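You operate a simulated robot arm through the tools that you are given. There is no shell and no other tool.

The job below is to be done with a simulated robot arm. You get a single attempt, and the scene is never put back.

Task
Load the empty printer with the orange labels and feed one blank to check.
Fine: set the heat that the roll names; shut the lid before you switch on; one press of the feed key.
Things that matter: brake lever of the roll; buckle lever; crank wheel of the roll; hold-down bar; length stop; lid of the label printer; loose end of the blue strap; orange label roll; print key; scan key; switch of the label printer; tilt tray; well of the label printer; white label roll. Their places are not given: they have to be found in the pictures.

The check looks at the end state, three seconds after you hand in, the way a careful person would. Anything else that was tipped, shoved, dropped, spilled or broken makes it a failure. Lids that push on must go on centred and level and be pressed home; caps that screw on are set level and turned clockwise until they are tight.

Robot
A 6-joint arm with a three-finger gripper, fixed in place. Base frame: the origin is on the floor under the middle of its stand, x ahead of it, y to its left, z up. Readings come in m, rad, newtons and seconds.
It reaches about 1.213 m from its shoulder. Its first joint turns from -2.897 to 2.897 rad. Payload 4.89 kg.
The TCP is the grasp point between the finger pads, 0.03 m short of the fingertips. In the tool frame z runs along the fingers and y along their closing line. The gripper opens to 0.164 m; its body begins 0.125 m behind the TCP.
Orientation is that of the tool frame in the base frame, as a unit quaternion [x, y, z, w]. With the fingers straight down and closing along the base's y, the tool's x points along the base's -x, its y along +y and its z along -z.

Tools
- The arm moves only by the tool play_rows. Its argument "rows" is a list that holds one entry, the list of rows, each a list of 7 numbers: the turn, a rotation vector about the tool's x, y, z in rad, then the shift along the tool's x, y, z in m, then the gripper command, from -1 (shut) to 1 (fully open), values between in proportion. In form: [[[rx, ry, rz, tx, ty, tz, jaw], ...]]. A call has 1 to 20 rows; each row is the pose to reach, as a shift and turn from the pose commanded when the call began, along the tool's axes at that moment. Rows are played at 5 a second. More than 0.05 m and 0.15 rad between two rows, or a gripper value outside its range, and nothing of the call is played. Where a pose cannot be reached the arm comes as near as it can. A force on the tool above 90 N (or 10 N above the force at the start of the call, whichever is more), or a blocked arm, ends the call early, and 0.2 s more pass. Each finger travels about 0.108 m/s and halts on what it meets, pressing with about 32 N; the grip force reading is that of the motor and also rises with nothing between the fingers. The clock runs only during rows and for 0.2 s after the last one: add rows that repeat a pose to give the fingers time. The reply holds the time, the measured pose of the TCP, the force on the tool along the base axes, the opening and the grip force, in the units named above and with some noise, with the torque about the TCP (base axes, N m) and any sound that the robot's microphone picked up.
- Cameras (640 x 400 px; columns grow to the right, rows downward): "scene" is fixed at [0.0437, 0.6555, 1.6246]; the picture's right is [-0.53, -0.85, 0.00], its down [-0.60, 0.37, -0.71] and it looks along [0.61, -0.37, -0.70] (base axes); focal length 236 px, centre (320, 200). "wrist" rides on the gripper at [0.076, -0.002, -0.152] in the tool frame; the picture's right is [0.02, 1.00, 0.00], its down [-0.88, 0.02, -0.47] and it looks along [-0.47, 0.01, 0.88] (tool axes); focal length 247 px, centre (320, 200).
- capture(camera): a new picture of that camera. No time passes.
- slide_trunk(by): moves the trunk up (or, below 0, down) by that many m; the arm rides with it, the base frame stays. It gives what a move gives, with no picture.
- pixel_to_xyz(camera, pixels): for up to 12 pixels [column, row] of the newest picture of that camera ("zoom" is the newest enlarged one), the place [x, y, z] in the base frame of the surface seen there, good to about 0.003 m, but the place of the scene camera against the robot may be out by one fixed shift of up to 0.018 m in any direction. No time passes.
- inspect(camera, box): a new picture of the part [left, top, right, bottom] of that camera's present view, enlarged. No time passes.
- sign_off(): hands the job in; it is judged then, once.

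Leave the gripper open and the arm clear of the work at the hand-in unless told otherwise.

The tools are called as name(argument=value, ...) on one line, values as JSON. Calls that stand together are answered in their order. play_rows: Moves the arm, as the interface text tells. Its arguments: {"type":"object","properties":{"rows":{"type":"array"}},"required":["rows"]} The other tools are called the same way: slide_trunk (by) moves the trunk up or down; capture (camera) takes a picture; pixel_to_xyz (camera, pixels) gives the place of the surface under pixels of a picture; inspect (camera, box) takes an enlarged picture of a part of a camera's view; sign_off () hands the job in.

At the start:

```text
time: 0.0
position: [0.4862, -0.3831, 1.3179]
orientation: [-0.001, 1.0, 0.001, 0.002]
wrist_force: [-0.3, -0.6, -0.1]
wrist_torque: [-0.02, 0.0, 0.03]
finger_gap: 0.1637
finger_force: 0.1
trunk travel left (down, up): [-0.225, 0.165]
```

scene: 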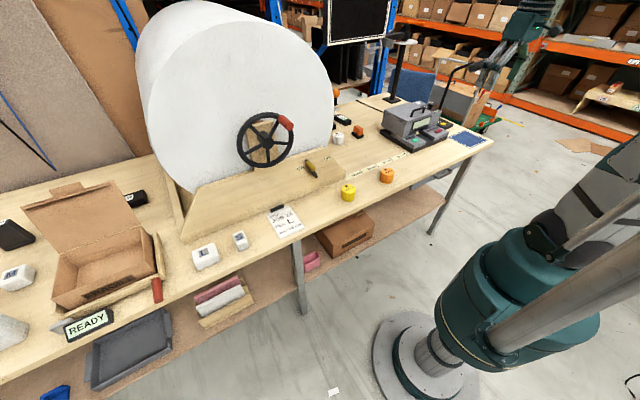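
wrist: 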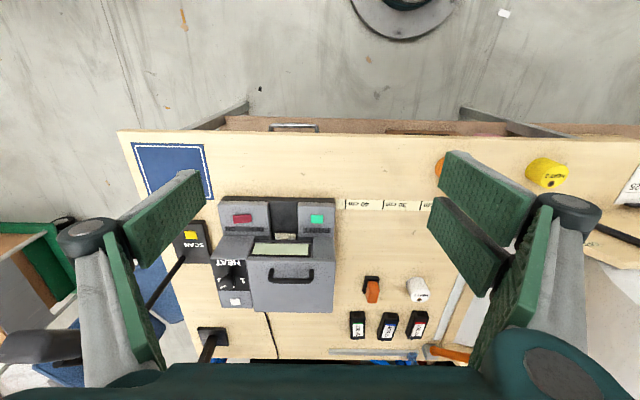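

I see a workbench. In the wrist picture the label printer sits around (275, 255), with a red key and a green key, a display, and a HEAT dial at about (232, 275). The yellow, orange and white rolls are to its right. I'll enlarge several parts before moving anything.

inspect(camera="wrist", box=[170, 180, 350, 320])

inspect(camera="wrist", box=[330, 240, 490, 370])

inspect(camera="scene", box=[320, 80, 500, 210])

inspect(camera="scene", box=[180, 100, 350, 280])

inspect(camera="scene", box=[0, 160, 200, 400])

```text
2.86 times, centred on (260, 250) of wrist
```

zoom: 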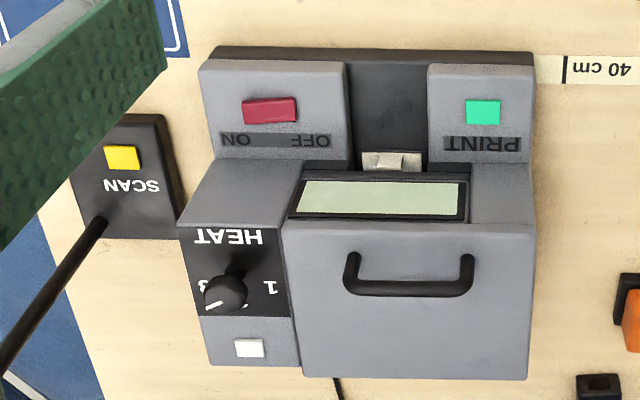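

```text
3.08 times, centred on (410, 305) of wrist
```

zoom: 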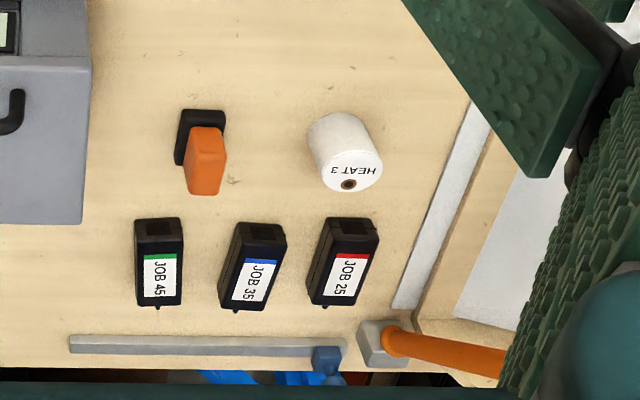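

```text
3.08 times, centred on (410, 145) of scene
```

zoom: 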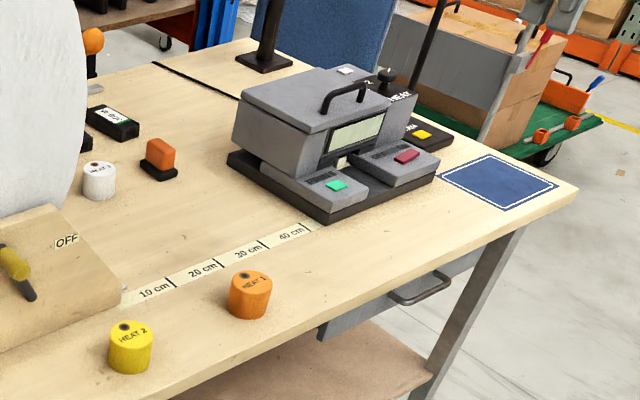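

```text
2.22 times, centred on (265, 190) of scene
```

zoom: 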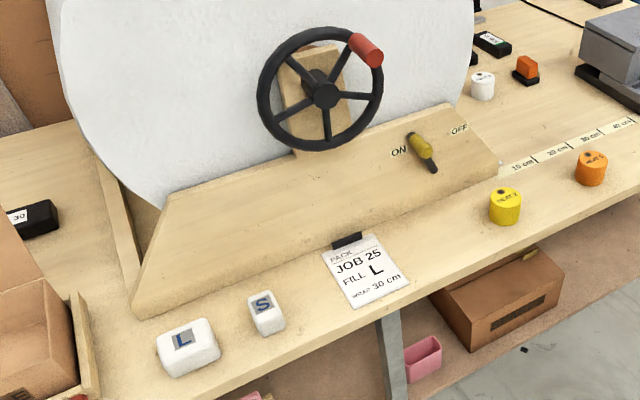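

```text
1.67 times, centred on (100, 280) of scene
```

zoom: 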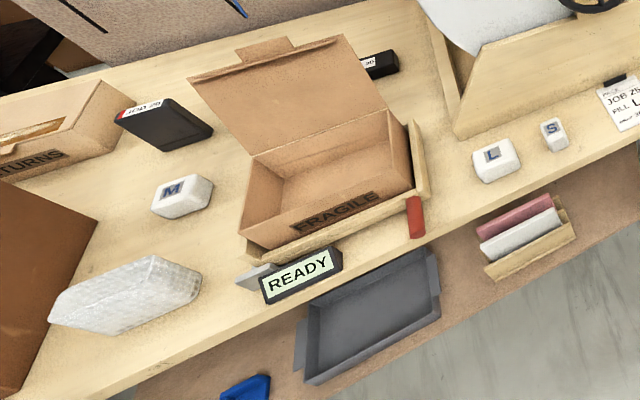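

The orange roll reads HEAT 1, the yellow HEAT 2 and the white HEAT 3. The printer's lid has a handle, the dial is at the side, and there is a small white key beside the dial. Next I'll measure places in the wrist picture.

capture(camera="wrist")

pixel_to_xyz(camera="wrist", pixels=[[243, 218], [317, 219], [285, 236], [281, 250], [290, 282], [231, 270], [235, 302], [437, 166], [418, 290], [320, 300], [260, 300], [400, 230]])

inspect(camera="wrist", box=[205, 190, 345, 278])

inspect(camera="wrist", box=[205, 245, 285, 320])

inspect(camera="scene", box=[375, 90, 460, 155])

```text
taken
```

wrist: 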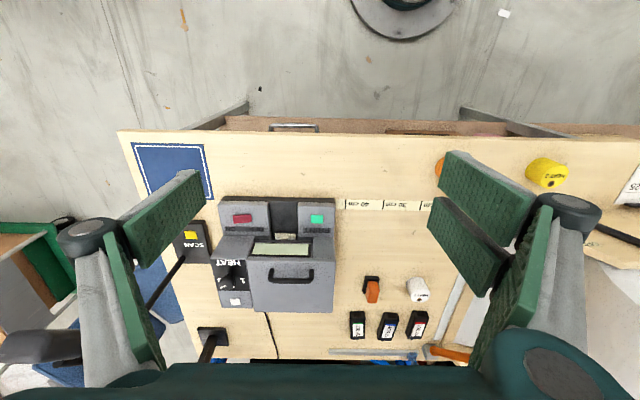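

```text
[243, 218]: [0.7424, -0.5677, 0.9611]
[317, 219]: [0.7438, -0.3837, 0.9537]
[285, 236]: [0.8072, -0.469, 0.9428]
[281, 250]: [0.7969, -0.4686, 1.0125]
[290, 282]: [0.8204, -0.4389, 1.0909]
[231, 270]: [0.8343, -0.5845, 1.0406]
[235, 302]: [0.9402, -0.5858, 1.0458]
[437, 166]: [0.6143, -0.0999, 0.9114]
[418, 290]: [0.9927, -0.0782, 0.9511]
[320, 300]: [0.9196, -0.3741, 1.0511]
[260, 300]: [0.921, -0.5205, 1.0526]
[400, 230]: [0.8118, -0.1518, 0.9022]
```

```text
4.55 times, centred on (275, 234) of wrist
```

zoom: 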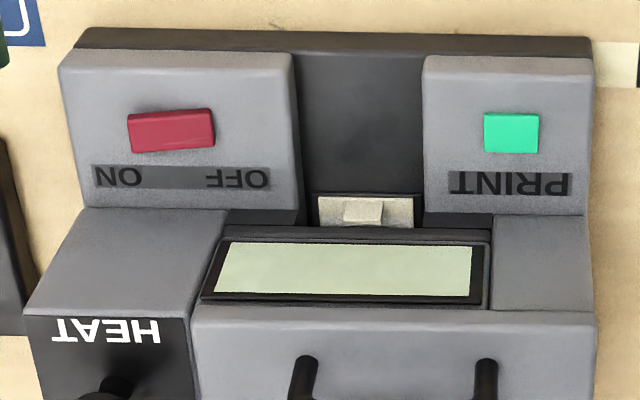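

```text
5.33 times, centred on (245, 282) of wrist
```

zoom: 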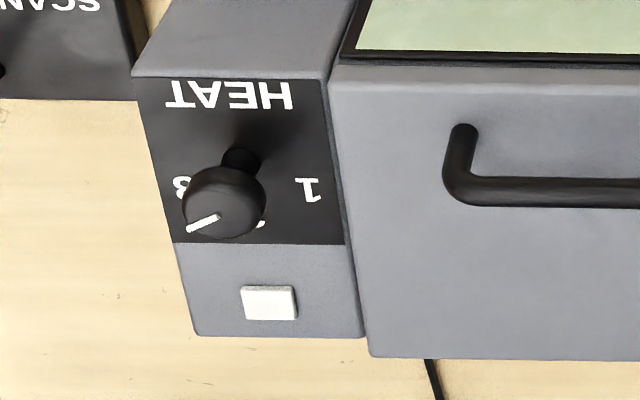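

```text
6.15 times, centred on (418, 122) of scene
```

zoom: 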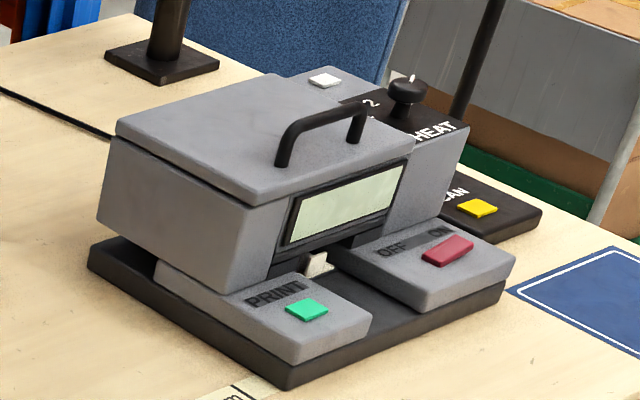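

The dial pointer now points between 2 and 3 and has to go to 1. I need closer views, so I'll move the camera above the printer with the fingertips staying well above the handle (z about 1.09). The target TCP is about (0.76, -0.48, 1.21).

play_rows(rows=[[[0, 0, 0, -0.034, -0.012, 0.014, 1], [0, 0, 0, -0.069, -0.024, 0.0275, 1], [0, 0, 0, -0.103, -0.036, 0.041, 1], [0, 0, 0, -0.1375, -0.0485, 0.055, 1], [0, 0, 0, -0.172, -0.061, 0.069, 1], [0, 0, 0, -0.206, -0.073, 0.0825, 1], [0, 0, 0, -0.241, -0.085, 0.096, 1], [0, 0, 0, -0.275, -0.097, 0.11, 1], [0, 0, 0, -0.275, -0.097, 0.11, 1]]])

capture(camera="wrist")

```text
time: 2.0
position: [0.7615, -0.4814, 1.2083]
orientation: [0.0, 1.0, 0.0, -0.001]
wrist_force: [0.9, -0.7, -0.5]
wrist_torque: [0.1, 0.17, -0.02]
finger_gap: 0.1638
finger_force: 0.0
trunk travel left (down, up): [-0.225, 0.165]
```

```text
taken
```

wrist: 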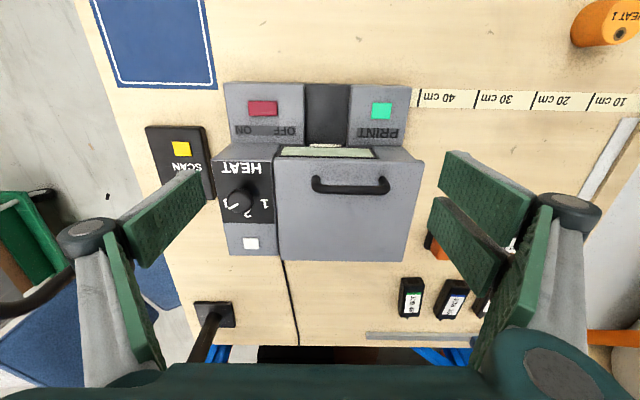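

The view is closer now. I'll enlarge the dial, keys and lid, and measure points on them.

inspect(camera="wrist", box=[205, 150, 305, 265])

inspect(camera="wrist", box=[215, 75, 425, 206])

pixel_to_xyz(camera="wrist", pixels=[[320, 186], [350, 192], [382, 191], [280, 170], [422, 170], [404, 258], [278, 255], [240, 200], [251, 243], [263, 108], [381, 110], [340, 230]])

pixel_to_xyz(camera="wrist", pixels=[[238, 108], [250, 108], [272, 108], [276, 108], [372, 110], [390, 110], [381, 104], [381, 116], [620, 10], [605, 35], [300, 100], [327, 115]])

```text
3.48 times, centred on (255, 208) of wrist
```

zoom: 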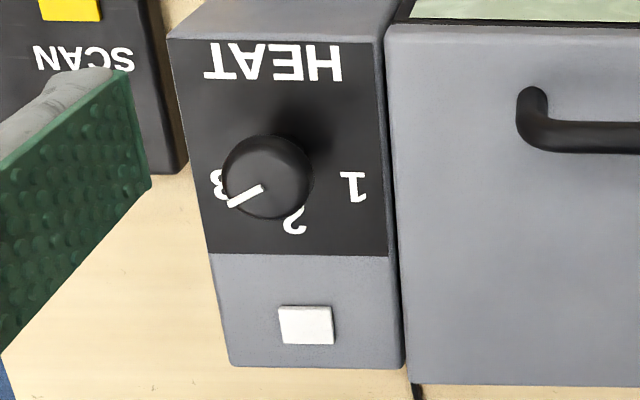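

```text
3.05 times, centred on (320, 140) of wrist
```

zoom: 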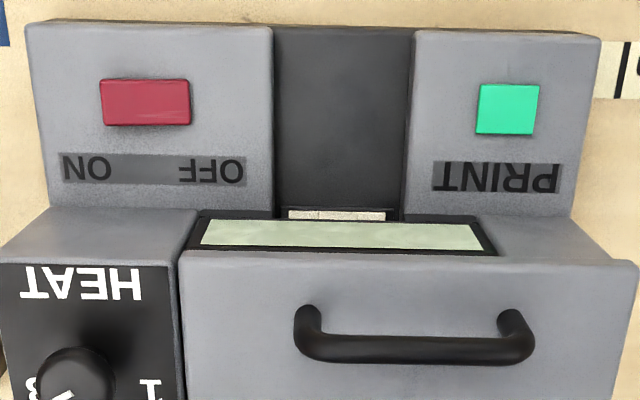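

```text
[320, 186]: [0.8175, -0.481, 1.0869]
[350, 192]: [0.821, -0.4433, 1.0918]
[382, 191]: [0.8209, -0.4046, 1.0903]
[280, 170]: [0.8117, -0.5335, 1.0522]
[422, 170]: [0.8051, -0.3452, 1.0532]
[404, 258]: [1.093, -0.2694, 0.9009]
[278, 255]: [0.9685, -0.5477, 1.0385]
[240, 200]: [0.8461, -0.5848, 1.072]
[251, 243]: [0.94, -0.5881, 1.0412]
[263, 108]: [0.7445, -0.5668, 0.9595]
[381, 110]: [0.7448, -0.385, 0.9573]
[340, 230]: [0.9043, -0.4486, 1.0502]
```

```text
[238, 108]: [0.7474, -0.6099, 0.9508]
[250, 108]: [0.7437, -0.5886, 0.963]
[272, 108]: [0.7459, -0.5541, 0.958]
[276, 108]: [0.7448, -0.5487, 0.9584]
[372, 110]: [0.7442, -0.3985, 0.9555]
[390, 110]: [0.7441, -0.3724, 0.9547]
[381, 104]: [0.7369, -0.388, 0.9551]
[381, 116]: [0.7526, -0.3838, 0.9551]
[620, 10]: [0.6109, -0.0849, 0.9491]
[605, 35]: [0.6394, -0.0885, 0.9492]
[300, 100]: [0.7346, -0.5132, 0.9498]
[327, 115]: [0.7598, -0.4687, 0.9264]
```

The red switch is a rocker with its ON end (y about -0.588) raised, so it is off. The dial points to 3. There are thin poles near the printer, by SCAN and behind it, so I'll check how close they are before going near the dial.

capture(camera="scene")

inspect(camera="scene", box=[340, 0, 560, 150])

inspect(camera="wrist", box=[0, 100, 260, 380])

pixel_to_xyz(camera="wrist", pixels=[[213, 312], [203, 345], [192, 358], [60, 285], [20, 310], [165, 150], [5, 315], [75, 260], [45, 300], [181, 148], [150, 130], [205, 190]])

```text
taken
```

scene: 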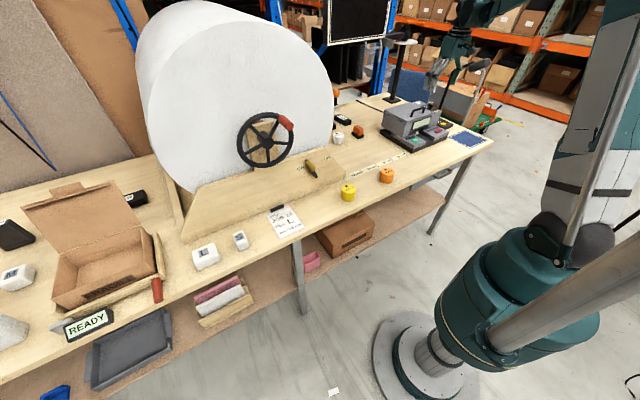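

```text
2.67 times, centred on (450, 75) of scene
```

zoom: 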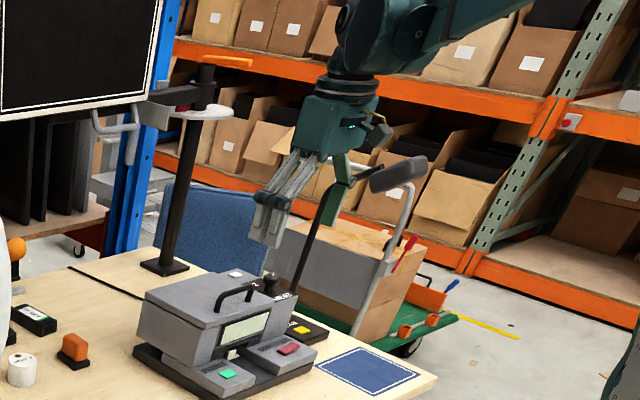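

```text
1.43 times, centred on (130, 240) of wrist
```

zoom: 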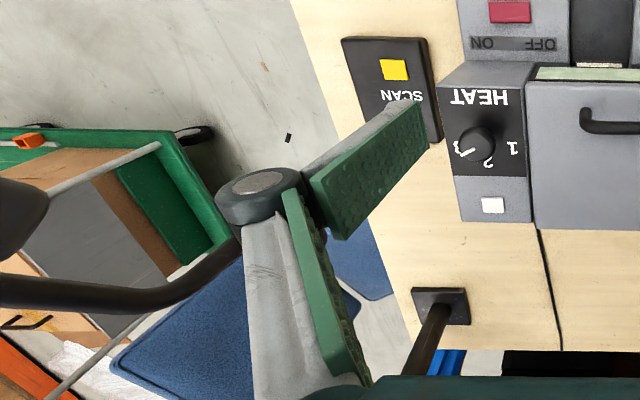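

```text
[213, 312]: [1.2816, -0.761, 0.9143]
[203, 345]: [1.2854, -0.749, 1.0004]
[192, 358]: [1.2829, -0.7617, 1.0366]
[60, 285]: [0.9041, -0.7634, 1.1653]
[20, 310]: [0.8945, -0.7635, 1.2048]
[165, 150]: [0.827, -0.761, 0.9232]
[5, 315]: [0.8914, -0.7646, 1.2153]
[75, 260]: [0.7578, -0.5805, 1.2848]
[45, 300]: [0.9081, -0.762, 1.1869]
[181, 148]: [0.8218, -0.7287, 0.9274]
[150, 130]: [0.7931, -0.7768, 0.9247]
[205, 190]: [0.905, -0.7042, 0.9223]
```

The scanner gooseneck stands near y = -0.76. I'll measure its head and pole in the scene picture.

pixel_to_xyz(camera="scene", pixels=[[472, 67], [479, 65], [487, 61], [463, 68], [454, 70], [447, 85], [442, 100], [440, 107], [410, 42], [404, 30], [395, 60], [393, 40]])

pixel_to_xyz(camera="scene", pixels=[[444, 125], [408, 150], [387, 172], [348, 188], [338, 137], [411, 116], [421, 104], [430, 131], [436, 133], [417, 140], [426, 105], [400, 104]])

inspect(camera="scene", box=[430, 40, 510, 120])

```text
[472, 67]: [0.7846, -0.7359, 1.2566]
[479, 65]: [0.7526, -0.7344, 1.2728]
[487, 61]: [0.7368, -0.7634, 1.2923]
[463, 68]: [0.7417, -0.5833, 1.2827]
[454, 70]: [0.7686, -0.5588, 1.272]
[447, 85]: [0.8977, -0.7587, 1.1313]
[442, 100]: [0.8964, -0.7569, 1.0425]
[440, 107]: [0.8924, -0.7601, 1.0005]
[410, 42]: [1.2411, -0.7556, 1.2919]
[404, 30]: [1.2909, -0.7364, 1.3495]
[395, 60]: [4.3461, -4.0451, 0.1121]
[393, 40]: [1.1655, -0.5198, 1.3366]
```

```text
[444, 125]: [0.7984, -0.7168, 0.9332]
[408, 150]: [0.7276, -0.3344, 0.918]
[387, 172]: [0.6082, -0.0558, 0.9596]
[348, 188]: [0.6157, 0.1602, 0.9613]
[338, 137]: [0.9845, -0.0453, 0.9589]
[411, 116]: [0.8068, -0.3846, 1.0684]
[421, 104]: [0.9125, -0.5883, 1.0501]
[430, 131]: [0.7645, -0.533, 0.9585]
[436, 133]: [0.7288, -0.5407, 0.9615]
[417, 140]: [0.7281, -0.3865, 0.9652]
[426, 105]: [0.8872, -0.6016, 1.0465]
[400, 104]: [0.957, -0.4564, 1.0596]
```

```text
5.00 times, centred on (470, 80) of scene
```

zoom: 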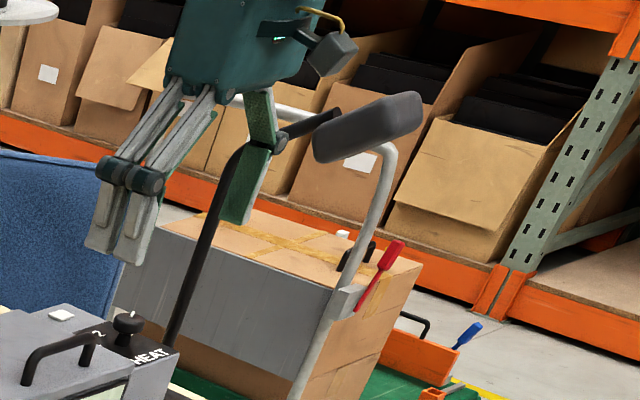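

The scanner head is near (0.75, -0.74, 1.27), which leaves a reasonable gap from the dial at y = -0.585. Now I'll measure the dial's centre and the three numbers precisely in an enlarged view.

inspect(camera="wrist", box=[210, 155, 290, 255])

```text
4.00 times, centred on (250, 205) of wrist
```

zoom: 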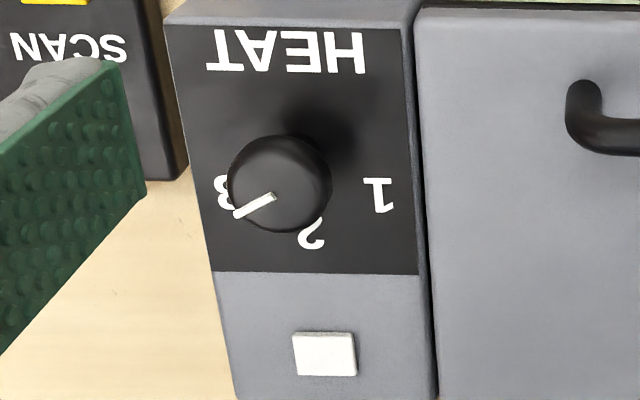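

pixel_to_xyz(camera="zoom", pixels=[[380, 195], [312, 235], [222, 190], [280, 180], [273, 196], [238, 214], [240, 160], [328, 180], [280, 140], [280, 225], [325, 355], [230, 180]])

```text
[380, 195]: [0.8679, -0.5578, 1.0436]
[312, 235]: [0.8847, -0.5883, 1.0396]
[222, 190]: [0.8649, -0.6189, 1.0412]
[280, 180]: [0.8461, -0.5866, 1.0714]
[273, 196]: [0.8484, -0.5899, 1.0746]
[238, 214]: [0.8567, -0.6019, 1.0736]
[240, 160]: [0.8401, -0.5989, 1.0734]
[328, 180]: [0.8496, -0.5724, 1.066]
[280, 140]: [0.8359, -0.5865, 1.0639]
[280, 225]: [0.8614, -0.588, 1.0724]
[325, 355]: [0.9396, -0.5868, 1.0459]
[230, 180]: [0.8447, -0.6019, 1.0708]
```

The number positions (1 at y -0.558, 2 at x 0.885, 3 at y -0.619) put the dial's axis at about (0.849, -0.588), with the numbers 60° apart. The pointer is on 3 and the knob top is at z about 1.073. It needs a 120° turn anticlockwise seen from above to reach 1. I'll yaw the gripper clockwise by about 86° first, half-close it, then move over the dial at a safe height.

play_rows(rows=[[[0, 0, 0.14, 0, 0, 0, 0.6], [0, 0, 0.28, 0, 0, 0, 0.2], [0, 0, 0.42, 0, 0, 0, 0], [0, 0, 0.56, 0, 0, 0, 0], [0, 0, 0.7, 0, 0, 0, 0], [0, 0, 0.84, 0, 0, 0, 0], [0, 0, 0.98, 0, 0, 0, 0], [0, 0, 1.12, 0, 0, 0, 0], [0, 0, 1.26, 0, 0, 0, 0], [0, 0, 1.4, 0, 0, 0, 0], [0, 0, 1.5, 0, 0, 0, 0], [0, 0, 1.5, -0.029, -0.0355, 0, 0], [0, 0, 1.5, -0.058, -0.071, 0, 0], [0, 0, 1.5, -0.0865, -0.107, 0, 0], [0, 0, 1.5, -0.0865, -0.107, 0, 0]]])

capture(camera="wrist")

inspect(camera="scene", box=[370, 30, 500, 150])

```text
time: 5.2
position: [0.8514, -0.5857, 1.2087]
orientation: [0.682, 0.731, -0.001, 0.0]
wrist_force: [0.9, -1.2, -0.6]
wrist_torque: [0.12, 0.14, -0.05]
finger_gap: 0.0819
finger_force: 0.0
trunk travel left (down, up): [-0.225, 0.165]
```

```text
taken
```

wrist: 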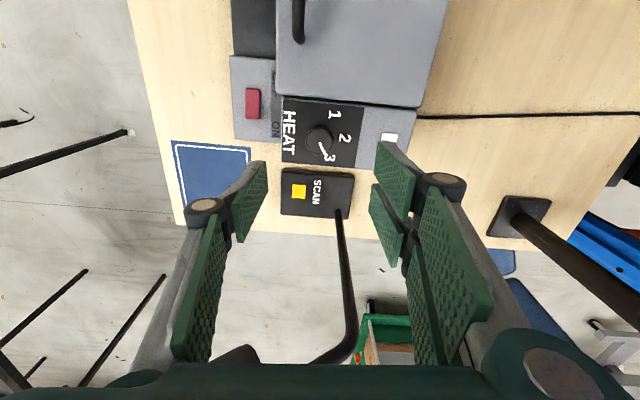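

```text
3.33 times, centred on (435, 90) of scene
```

zoom: 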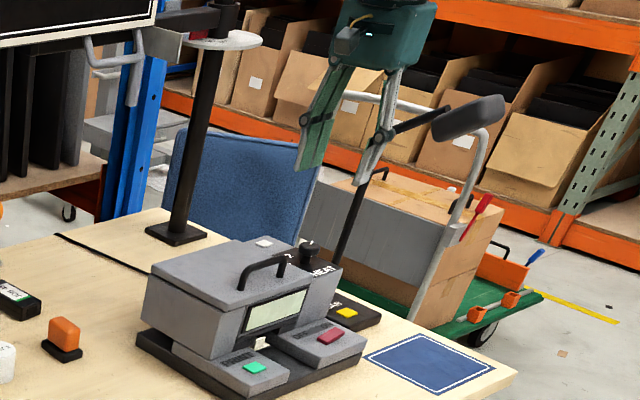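

The orientation was reached. I'll re-measure the knob from this new viewpoint and look at the white key.

inspect(camera="wrist", box=[270, 85, 420, 180])

pixel_to_xyz(camera="wrist", pixels=[[318, 136], [306, 138], [330, 138], [318, 128], [319, 148], [390, 137], [333, 115], [345, 138], [331, 158], [415, 200], [376, 205], [265, 195]])

```text
4.21 times, centred on (345, 132) of wrist
```

zoom: 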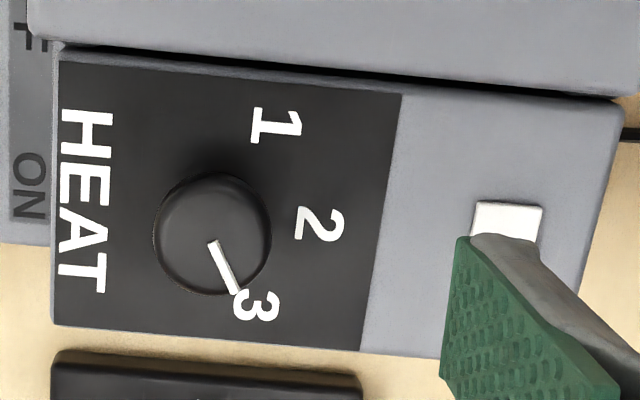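

```text
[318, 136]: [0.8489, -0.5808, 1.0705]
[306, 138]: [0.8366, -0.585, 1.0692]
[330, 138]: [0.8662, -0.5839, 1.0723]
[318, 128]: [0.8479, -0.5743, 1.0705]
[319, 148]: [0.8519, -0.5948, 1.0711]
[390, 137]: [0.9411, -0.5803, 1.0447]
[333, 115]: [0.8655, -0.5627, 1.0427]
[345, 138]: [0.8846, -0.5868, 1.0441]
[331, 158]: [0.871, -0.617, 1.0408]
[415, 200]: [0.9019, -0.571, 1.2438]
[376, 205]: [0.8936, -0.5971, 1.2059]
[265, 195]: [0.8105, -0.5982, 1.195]
```

The knob's centre is at about (0.850, -0.586), right under the TCP. I'll lower to TCP z about 1.087 (tips at 1.057, panel at 1.043, lid at 1.052) and look before closing.

play_rows(rows=[[[0, 0, 0, 0, 0, 0.04, 0], [0, 0, 0, 0, 0, 0.08, 0], [0, 0, 0, 0, 0, 0.11, 0], [0, 0, 0, 0, 0, 0.1215, 0], [0, 0, 0, 0, 0, 0.1215, 0]]])

capture(camera="wrist")

inspect(camera="scene", box=[380, 60, 480, 150])

```text
time: 6.4
position: [0.8483, -0.5872, 1.0869]
orientation: [0.681, 0.732, 0.001, 0.0]
wrist_force: [-0.5, 0.3, -0.6]
wrist_torque: [0.0, 0.01, 0.0]
finger_gap: 0.082
finger_force: 0.1
trunk travel left (down, up): [-0.225, 0.165]
```

```text
taken
```

wrist: 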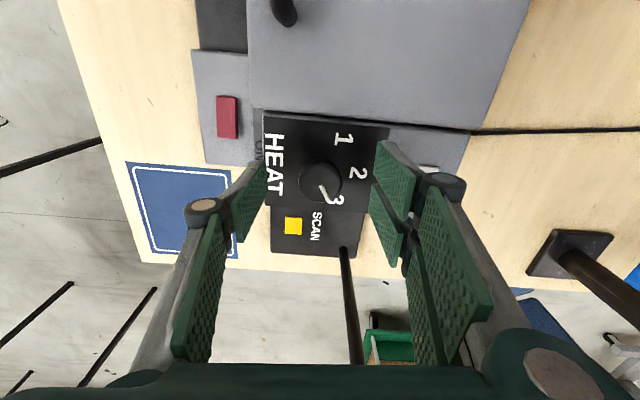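

```text
4.44 times, centred on (430, 105) of scene
```

zoom: 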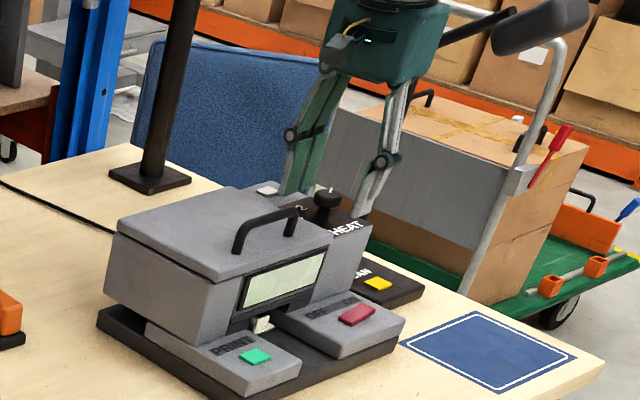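

The knob (321, 182) is centred between the pads. I'll close the gripper on it.

play_rows(rows=[[[0, 0, 0, 0, 0, 0, -0.4], [0, 0, 0, 0, 0, 0, -0.8], [0, 0, 0, 0, 0, 0, -1], [0, 0, 0, 0, 0, 0, -1], [0, 0, 0, 0, 0, 0, -1]]])

capture(camera="wrist")

```text
time: 7.6
position: [0.8499, -0.5873, 1.0881]
orientation: [0.681, 0.732, 0.001, 0.001]
wrist_force: [1.7, -0.1, -1.4]
wrist_torque: [0.07, -0.02, 0.0]
finger_gap: 0.0328
finger_force: 44.7
trunk travel left (down, up): [-0.225, 0.165]
```

```text
taken
```

wrist: 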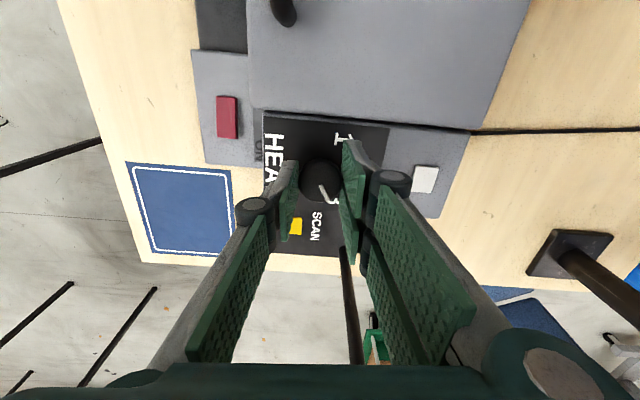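

The knob is held (gap 0.033 m). Now I'll turn it 120° anticlockwise seen from above, which is negative about tool z.

play_rows(rows=[[[0, 0, -0.12, 0, 0, 0, -1], [0, 0, -0.24, 0, 0, 0, -1], [0, 0, -0.36, 0, 0, 0, -1], [0, 0, -0.48, 0, 0, 0, -1], [0, 0, -0.6, 0, 0, 0, -1], [0, 0, -0.72, 0, 0, 0, -1], [0, 0, -0.84, 0, 0, 0, -1], [0, 0, -0.96, 0, 0, 0, -1], [0, 0, -1.08, 0, 0, 0, -1], [0, 0, -1.2, 0, 0, 0, -1], [0, 0, -1.32, 0, 0, 0, -1], [0, 0, -1.44, 0, 0, 0, -1], [0, 0, -1.56, 0, 0, 0, -1], [0, 0, -1.68, 0, 0, 0, -1], [0, 0, -1.8, 0, 0, 0, -1], [0, 0, -1.92, 0, 0, 0, -1], [0, 0, -2.04, 0, 0, 0, -1], [0, 0, -2.09, 0, 0, 0, -1], [0, 0, -2.09, 0, 0, 0, -1]]])

capture(camera="wrist")

inspect(camera="scene", box=[380, 60, 480, 150])

```text
time: 11.6
position: [0.8496, -0.5883, 1.0875]
orientation: [-0.291, 0.957, 0.0, 0.001]
wrist_force: [-14.9, -23.0, -18.4]
wrist_torque: [-0.77, 0.72, -0.01]
finger_gap: 0.0327
finger_force: 44.7
trunk travel left (down, up): [-0.225, 0.165]
```

```text
taken
```

wrist: 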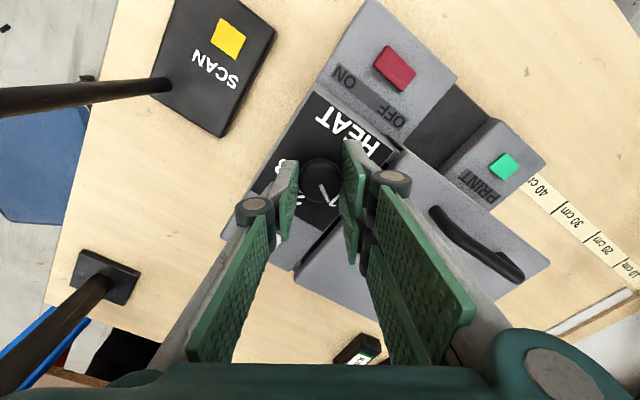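

```text
4.44 times, centred on (430, 105) of scene
```

zoom: 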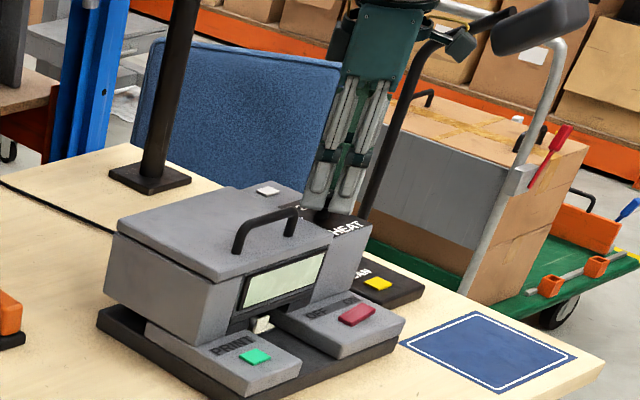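

The knob turned with the fingers. I'll release it and rise straight up, then check the pointer.

play_rows(rows=[[[0, 0, 0, 0, 0, 0, -0.5], [0, 0, 0, 0, 0, 0, -0.1], [0, 0, 0, 0, 0, 0, 0], [0, 0, 0, 0, 0, -0.04, 0], [0, 0, 0, 0, 0, -0.08, 0], [0, 0, 0, 0, 0, -0.12, 0], [0, 0, 0, 0, 0, -0.12, 0]]])

capture(camera="wrist")

inspect(camera="wrist", box=[260, 90, 400, 190])

inspect(camera="scene", box=[380, 60, 480, 150])

```text
time: 13.2
position: [0.8474, -0.5858, 1.21]
orientation: [-0.291, 0.957, 0.0, 0.001]
wrist_force: [-0.5, -0.5, 0.7]
wrist_torque: [-0.03, -0.07, 0.02]
finger_gap: 0.0819
finger_force: 0.0
trunk travel left (down, up): [-0.225, 0.165]
```

```text
taken
```

wrist: 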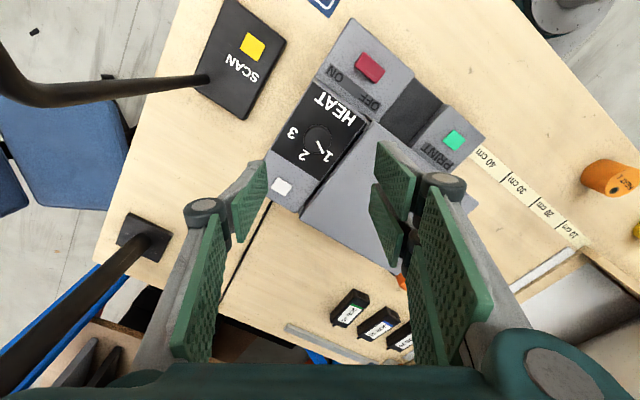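

```text
4.00 times, centred on (330, 140) of wrist
```

zoom: 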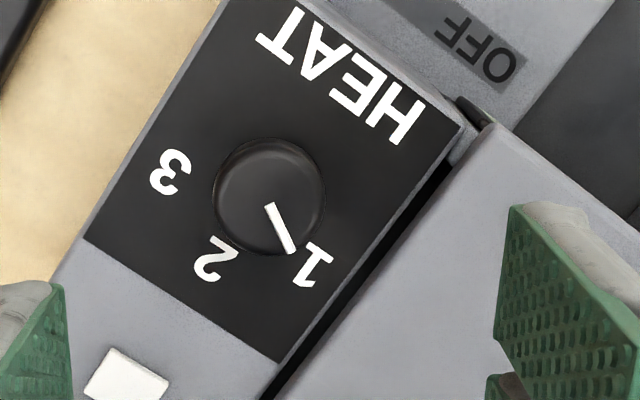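

```text
4.44 times, centred on (430, 105) of scene
```

zoom: 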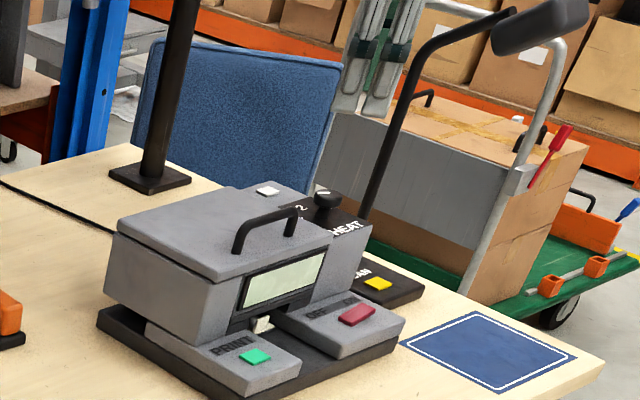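

The pointer is near 1. I'll check its angle numerically.

pixel_to_xyz(camera="zoom", pixels=[[270, 206], [290, 250], [312, 265], [213, 260], [170, 172], [268, 195], [280, 228], [125, 375]])

```text
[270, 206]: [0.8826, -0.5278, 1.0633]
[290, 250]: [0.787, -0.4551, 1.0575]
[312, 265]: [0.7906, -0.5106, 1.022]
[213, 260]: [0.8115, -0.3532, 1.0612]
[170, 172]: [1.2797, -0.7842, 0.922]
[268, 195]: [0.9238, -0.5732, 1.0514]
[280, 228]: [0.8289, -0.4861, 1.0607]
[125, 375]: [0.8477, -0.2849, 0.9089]
```

Those numbers came from the scene enlargement, which was the newest one. I'll redo the wrist enlargement alone.

inspect(camera="wrist", box=[260, 90, 400, 190])

pixel_to_xyz(camera="zoom", pixels=[[270, 206], [290, 250], [312, 265], [213, 260], [170, 172], [268, 195], [280, 228], [125, 375]])

```text
4.00 times, centred on (330, 140) of wrist
```

zoom: 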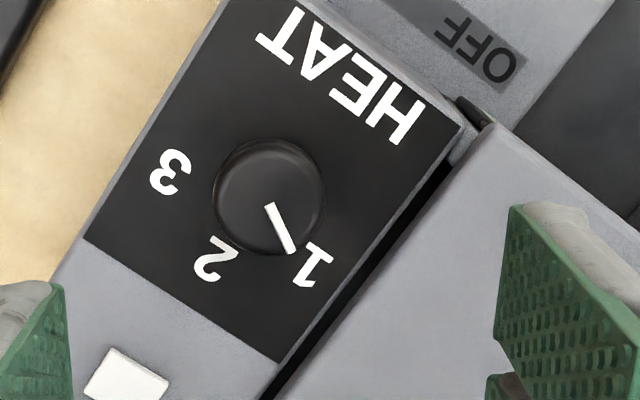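

```text
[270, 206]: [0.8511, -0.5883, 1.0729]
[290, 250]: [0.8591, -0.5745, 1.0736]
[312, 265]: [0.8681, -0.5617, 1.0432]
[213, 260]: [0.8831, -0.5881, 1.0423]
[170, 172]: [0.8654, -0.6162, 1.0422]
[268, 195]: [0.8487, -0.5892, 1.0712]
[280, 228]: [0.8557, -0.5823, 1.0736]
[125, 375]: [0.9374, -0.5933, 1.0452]
```

The pointer lies at 60° toward 1, so the heat is set to 1. Next is the lid. I'll turn the gripper so it closes along x with the thumb on the robot's side, and hover over the handle bar at about (0.821, -0.443).

play_rows(rows=[[[0, 0, 0.135, -0.0036, 0.0083, 0, 0], [0, 0, 0.27, -0.0072, 0.0167, 0, 0], [0, 0, 0.405, -0.0108, 0.025, 0, 0], [0, 0, 0.54, -0.0144, 0.0334, 0, 0], [0, 0, 0.675, -0.018, 0.0417, 0, 0], [0, 0, 0.81, -0.0216, 0.05, 0, 0], [0, 0, 0.945, -0.0252, 0.0584, 0, 0], [0, 0, 1.08, -0.0288, 0.0667, 0, 0], [0, 0, 1.215, -0.0324, 0.075, 0, 0], [0, 0, 1.35, -0.036, 0.0834, 0, 0], [0, 0, 1.485, -0.0396, 0.0917, 0, 0], [0, 0, 1.62, -0.0432, 0.1, 0, 0], [0, 0, 1.755, -0.0468, 0.1085, 0, 0], [0, 0, 1.89, -0.0504, 0.1168, 0, 0], [0, 0, 2.025, -0.054, 0.125, 0, 0], [0, 0, 2.16, -0.0576, 0.1335, 0, 0], [0, 0, 2.16, -0.0576, 0.1335, 0, 0]]])

capture(camera="wrist")

```text
time: 16.8
position: [0.822, -0.4445, 1.2081]
orientation: [0.707, 0.707, 0.001, 0.001]
wrist_force: [-0.6, -0.7, 0.2]
wrist_torque: [-0.01, 0.0, 0.02]
finger_gap: 0.082
finger_force: 0.0
trunk travel left (down, up): [-0.225, 0.165]
```

```text
taken
```

wrist: 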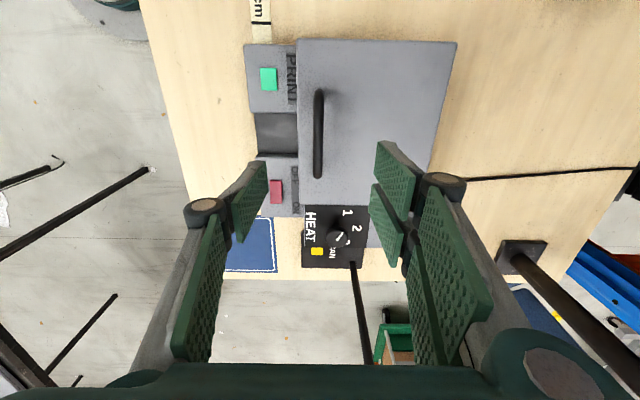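

I'll check the dial again from here and measure the handle and the lid's outline.

inspect(camera="wrist", box=[285, 30, 465, 140])

pixel_to_xyz(camera="wrist", pixels=[[318, 95], [319, 112], [319, 130], [318, 150], [318, 172], [322, 130], [314, 130], [302, 130], [455, 45], [440, 110], [450, 60], [300, 45]])

inspect(camera="wrist", box=[295, 195, 385, 265])

```text
3.56 times, centred on (375, 85) of wrist
```

zoom: 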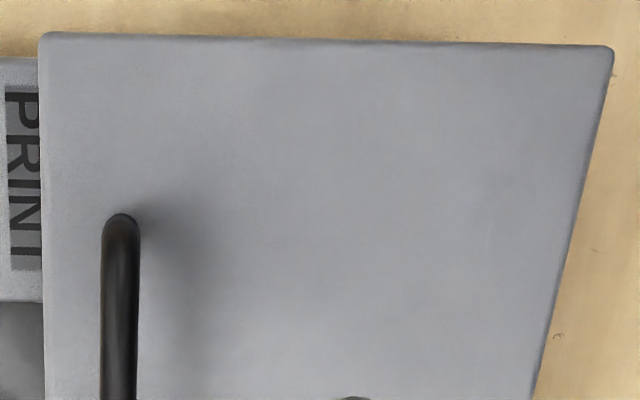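

```text
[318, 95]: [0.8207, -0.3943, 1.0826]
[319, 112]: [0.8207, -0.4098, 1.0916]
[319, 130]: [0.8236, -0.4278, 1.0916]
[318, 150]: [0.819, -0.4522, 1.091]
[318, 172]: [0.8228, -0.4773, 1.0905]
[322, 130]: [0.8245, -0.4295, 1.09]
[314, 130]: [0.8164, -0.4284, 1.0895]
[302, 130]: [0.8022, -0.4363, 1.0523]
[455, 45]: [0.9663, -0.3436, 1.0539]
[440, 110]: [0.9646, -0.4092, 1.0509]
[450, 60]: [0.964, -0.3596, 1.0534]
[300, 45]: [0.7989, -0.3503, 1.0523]
```

```text
5.71 times, centred on (340, 230) of wrist
```

zoom: 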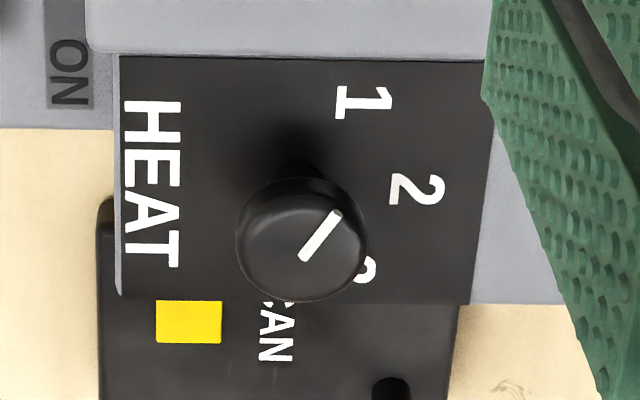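

The pointer is still on 1. The lid spans x 0.80–0.966, and the handle bar runs along y at x 0.820 with its top at z 1.091. I'll lower to TCP z about 1.103 (tips just below the bar, about 2 cm above the lid) and close on the bar.

play_rows(rows=[[[0, 0, 0, 0, -0.001, 0.04, 0], [0, 0, 0, 0, -0.001, 0.08, 0], [0, 0, 0, 0, -0.001, 0.104, 0], [0, 0, 0, 0, -0.001, 0.104, 0], [0, 0, 0, 0, -0.001, 0.104, -0.5], [0, 0, 0, 0, -0.001, 0.104, -1], [0, 0, 0, 0, -0.001, 0.104, -1], [0, 0, 0, 0, -0.001, 0.104, -1], [0, 0, 0, 0, -0.001, 0.104, -1]]])

capture(camera="wrist")

inspect(camera="scene", box=[370, 60, 470, 150])

```text
time: 18.8
position: [0.8214, -0.4441, 1.1041]
orientation: [0.707, 0.707, 0.001, 0.0]
wrist_force: [-30.8, 3.6, 6.0]
wrist_torque: [0.57, 0.74, -0.13]
finger_gap: 0.0112
finger_force: 45.7
trunk travel left (down, up): [-0.225, 0.165]
```

```text
taken
```

wrist: 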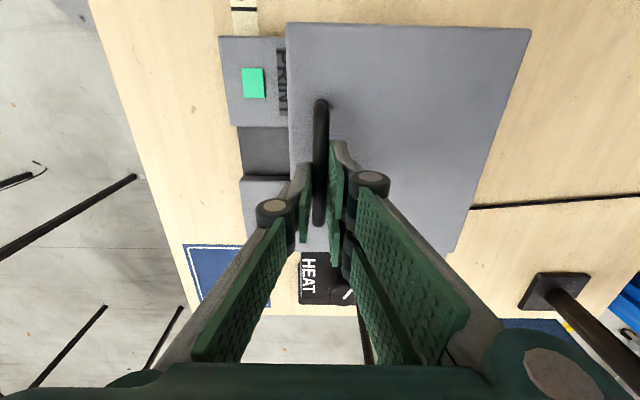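

```text
4.44 times, centred on (420, 105) of scene
```

zoom: 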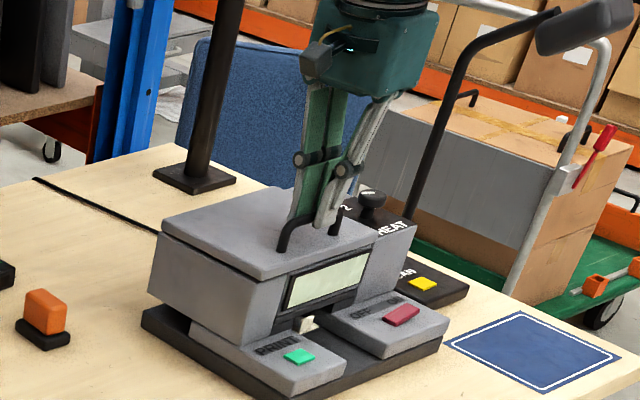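

The bar is gripped (gap 0.011), but there is a 31 N sideways load along -x. I'm slightly off, so I'll shift 1.5 mm toward the robot to relieve it before lifting.

play_rows(rows=[[[0, 0, 0, 0, -0.0015, 0, -1], [0, 0, 0, 0, -0.0015, 0, -1]]])

```text
time: 19.4
position: [0.8203, -0.444, 1.1049]
orientation: [0.707, 0.708, 0.001, 0.002]
wrist_force: [-16.3, 2.4, 5.8]
wrist_torque: [-0.22, 0.23, -0.15]
finger_gap: 0.0114
finger_force: 45.1
trunk travel left (down, up): [-0.225, 0.165]
```

That halved the load. I'll shift another 1.5 mm, then lift the first 20° along the lid's arc around a hinge assumed at x about 0.966.

play_rows(rows=[[[0, 0, 0, 0, -0.0015, 0, -1], [0, 0, 0, 0, -0.0015, 0, -1], [0, 0, 0, 0, 0.003, -0.012, -1], [0, 0, 0, 0, 0.0078, -0.0248, -1], [0, 0, 0, 0, 0.014, -0.0365, -1], [0, 0, 0, 0, 0.0213, -0.0476, -1], [0, 0, 0, 0, 0.0213, -0.0476, -1]]])

capture(camera="wrist")

inspect(camera="scene", box=[370, 60, 470, 150])

```text
time: 21.0
position: [0.8418, -0.4448, 1.1499]
orientation: [0.707, 0.707, 0.0, -0.001]
wrist_force: [13.4, 0.6, -11.9]
wrist_torque: [-0.11, -0.23, -0.79]
finger_gap: 0.0116
finger_force: 45.6
trunk travel left (down, up): [-0.225, 0.165]
```

```text
taken
```

wrist: 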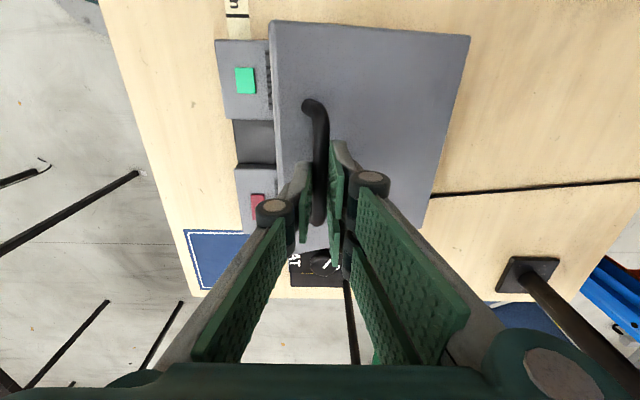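

```text
4.44 times, centred on (420, 105) of scene
```

zoom: 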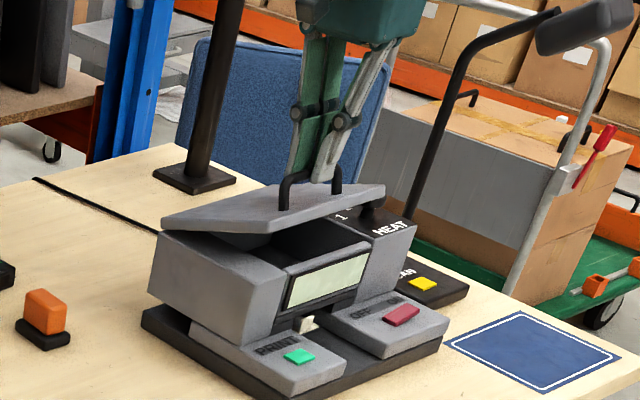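

The lid is rising cleanly. I'll continue along the arc to about 60° while watching the force.

play_rows(rows=[[[0, 0, 0, 0, 0.009, -0.0105, -1], [0, 0, 0, 0, 0.0183, -0.0202, -1], [0, 0, 0, 0, 0.0282, -0.029, -1], [0, 0, 0, 0, 0.0389, -0.037, -1], [0, 0, 0, 0, 0.0501, -0.044, -1], [0, 0, 0, 0, 0.0619, -0.05, -1], [0, 0, 0, 0, 0.0743, -0.0549, -1], [0, 0, 0, 0, 0.0869, -0.0588, -1], [0, 0, 0, 0, 0.0869, -0.0588, -1]]])

capture(camera="wrist")

inspect(camera="scene", box=[370, 60, 470, 150])

```text
time: 23.0
position: [0.9293, -0.4439, 1.2099]
orientation: [0.707, 0.707, 0.001, 0.0]
wrist_force: [-1.8, -12.6, 4.3]
wrist_torque: [-0.79, 0.05, -1.47]
finger_gap: 0.0115
finger_force: 45.0
trunk travel left (down, up): [-0.225, 0.165]
```

```text
taken
```

wrist: 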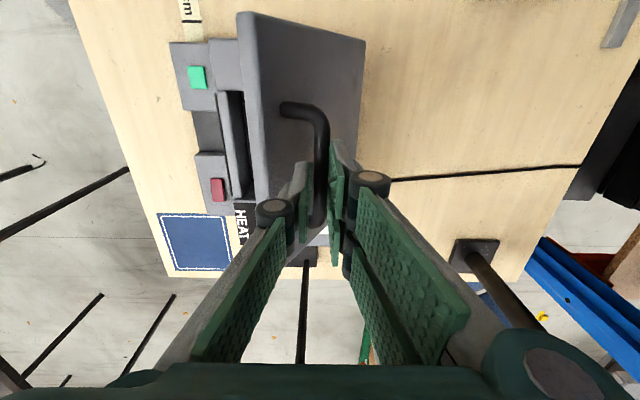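

```text
4.44 times, centred on (420, 105) of scene
```

zoom: 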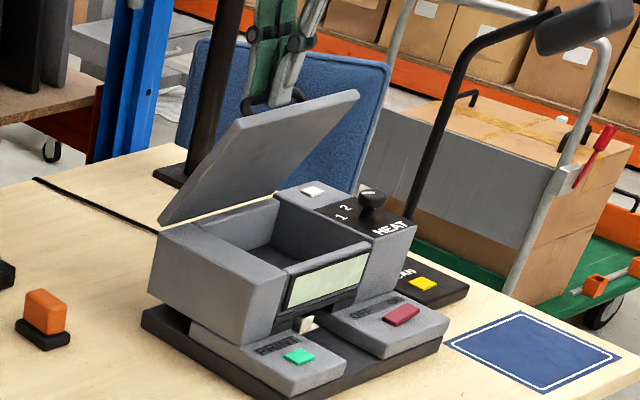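

The lid is at about 60° and the well is visible. I'll continue to about 80° and check.

play_rows(rows=[[[0, 0, 0, 0, 0.0131, -0.0027, -1], [0, 0, 0, 0, 0.0262, -0.0043, -1], [0, 0, 0, 0, 0.0395, -0.0047, -1], [0, 0, 0, 0, 0.0528, -0.004, -1], [0, 0, 0, 0, 0.0528, -0.004, -1]]])

capture(camera="wrist")

inspect(camera="scene", box=[370, 40, 480, 150])

```text
time: 24.2
position: [0.9812, -0.4441, 1.2145]
orientation: [0.707, 0.708, 0.001, 0.0]
wrist_force: [0.2, 1.5, -3.5]
wrist_torque: [-0.05, -0.04, -1.65]
finger_gap: 0.0114
finger_force: 45.1
trunk travel left (down, up): [-0.225, 0.165]
```

```text
taken
```

wrist: 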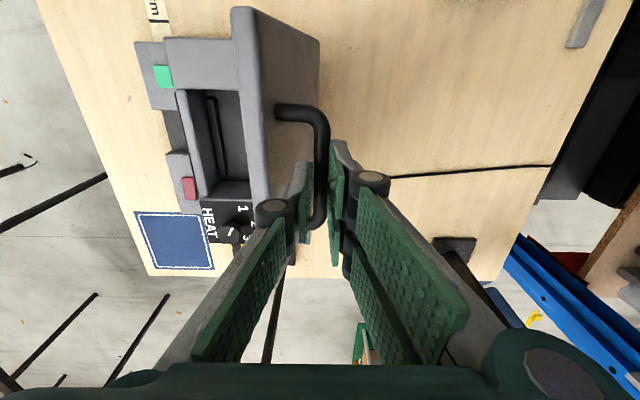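

```text
3.64 times, centred on (425, 95) of scene
```

zoom: 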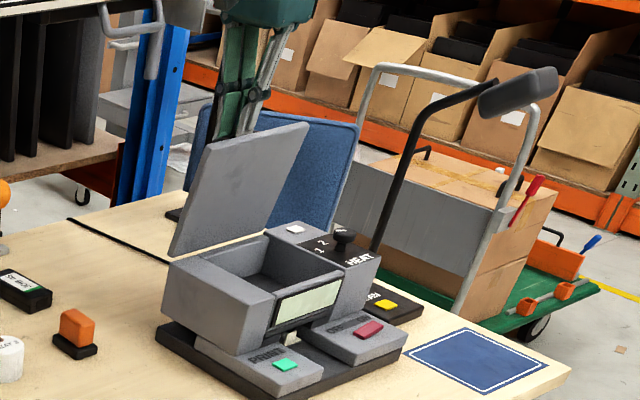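

Forces are low. Before going further back I need to know where the monitor on the pole behind the printer is.

capture(camera="scene")

pixel_to_xyz(camera="scene", pixels=[[330, 20], [360, 15], [385, 10], [383, 30], [330, 40], [380, 40], [388, 38], [398, 38], [393, 45], [405, 20], [416, 60], [408, 40]])

inspect(camera="scene", box=[320, 0, 480, 100])

```text
taken
```

scene: 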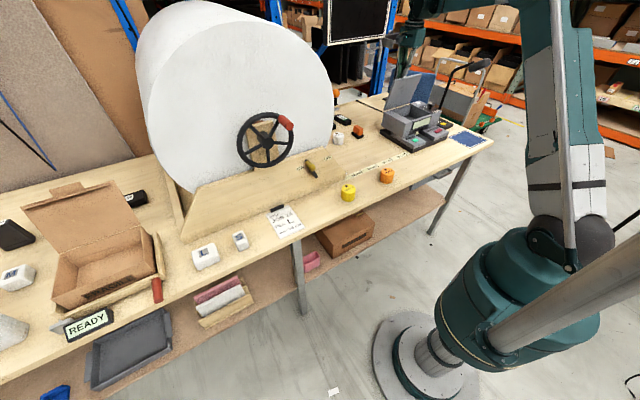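

```text
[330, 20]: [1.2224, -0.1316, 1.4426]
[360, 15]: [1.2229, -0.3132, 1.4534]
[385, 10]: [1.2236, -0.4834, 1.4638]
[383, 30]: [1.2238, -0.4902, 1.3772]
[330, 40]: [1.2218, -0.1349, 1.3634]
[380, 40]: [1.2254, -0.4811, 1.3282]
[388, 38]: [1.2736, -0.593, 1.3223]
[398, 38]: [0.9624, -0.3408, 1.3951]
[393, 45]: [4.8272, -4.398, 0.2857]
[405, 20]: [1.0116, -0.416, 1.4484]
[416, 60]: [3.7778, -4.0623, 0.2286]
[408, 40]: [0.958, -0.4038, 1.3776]
```

```text
4.00 times, centred on (400, 50) of scene
```

zoom: 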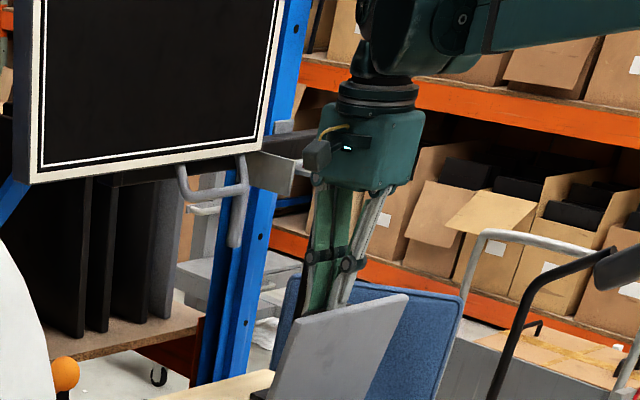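

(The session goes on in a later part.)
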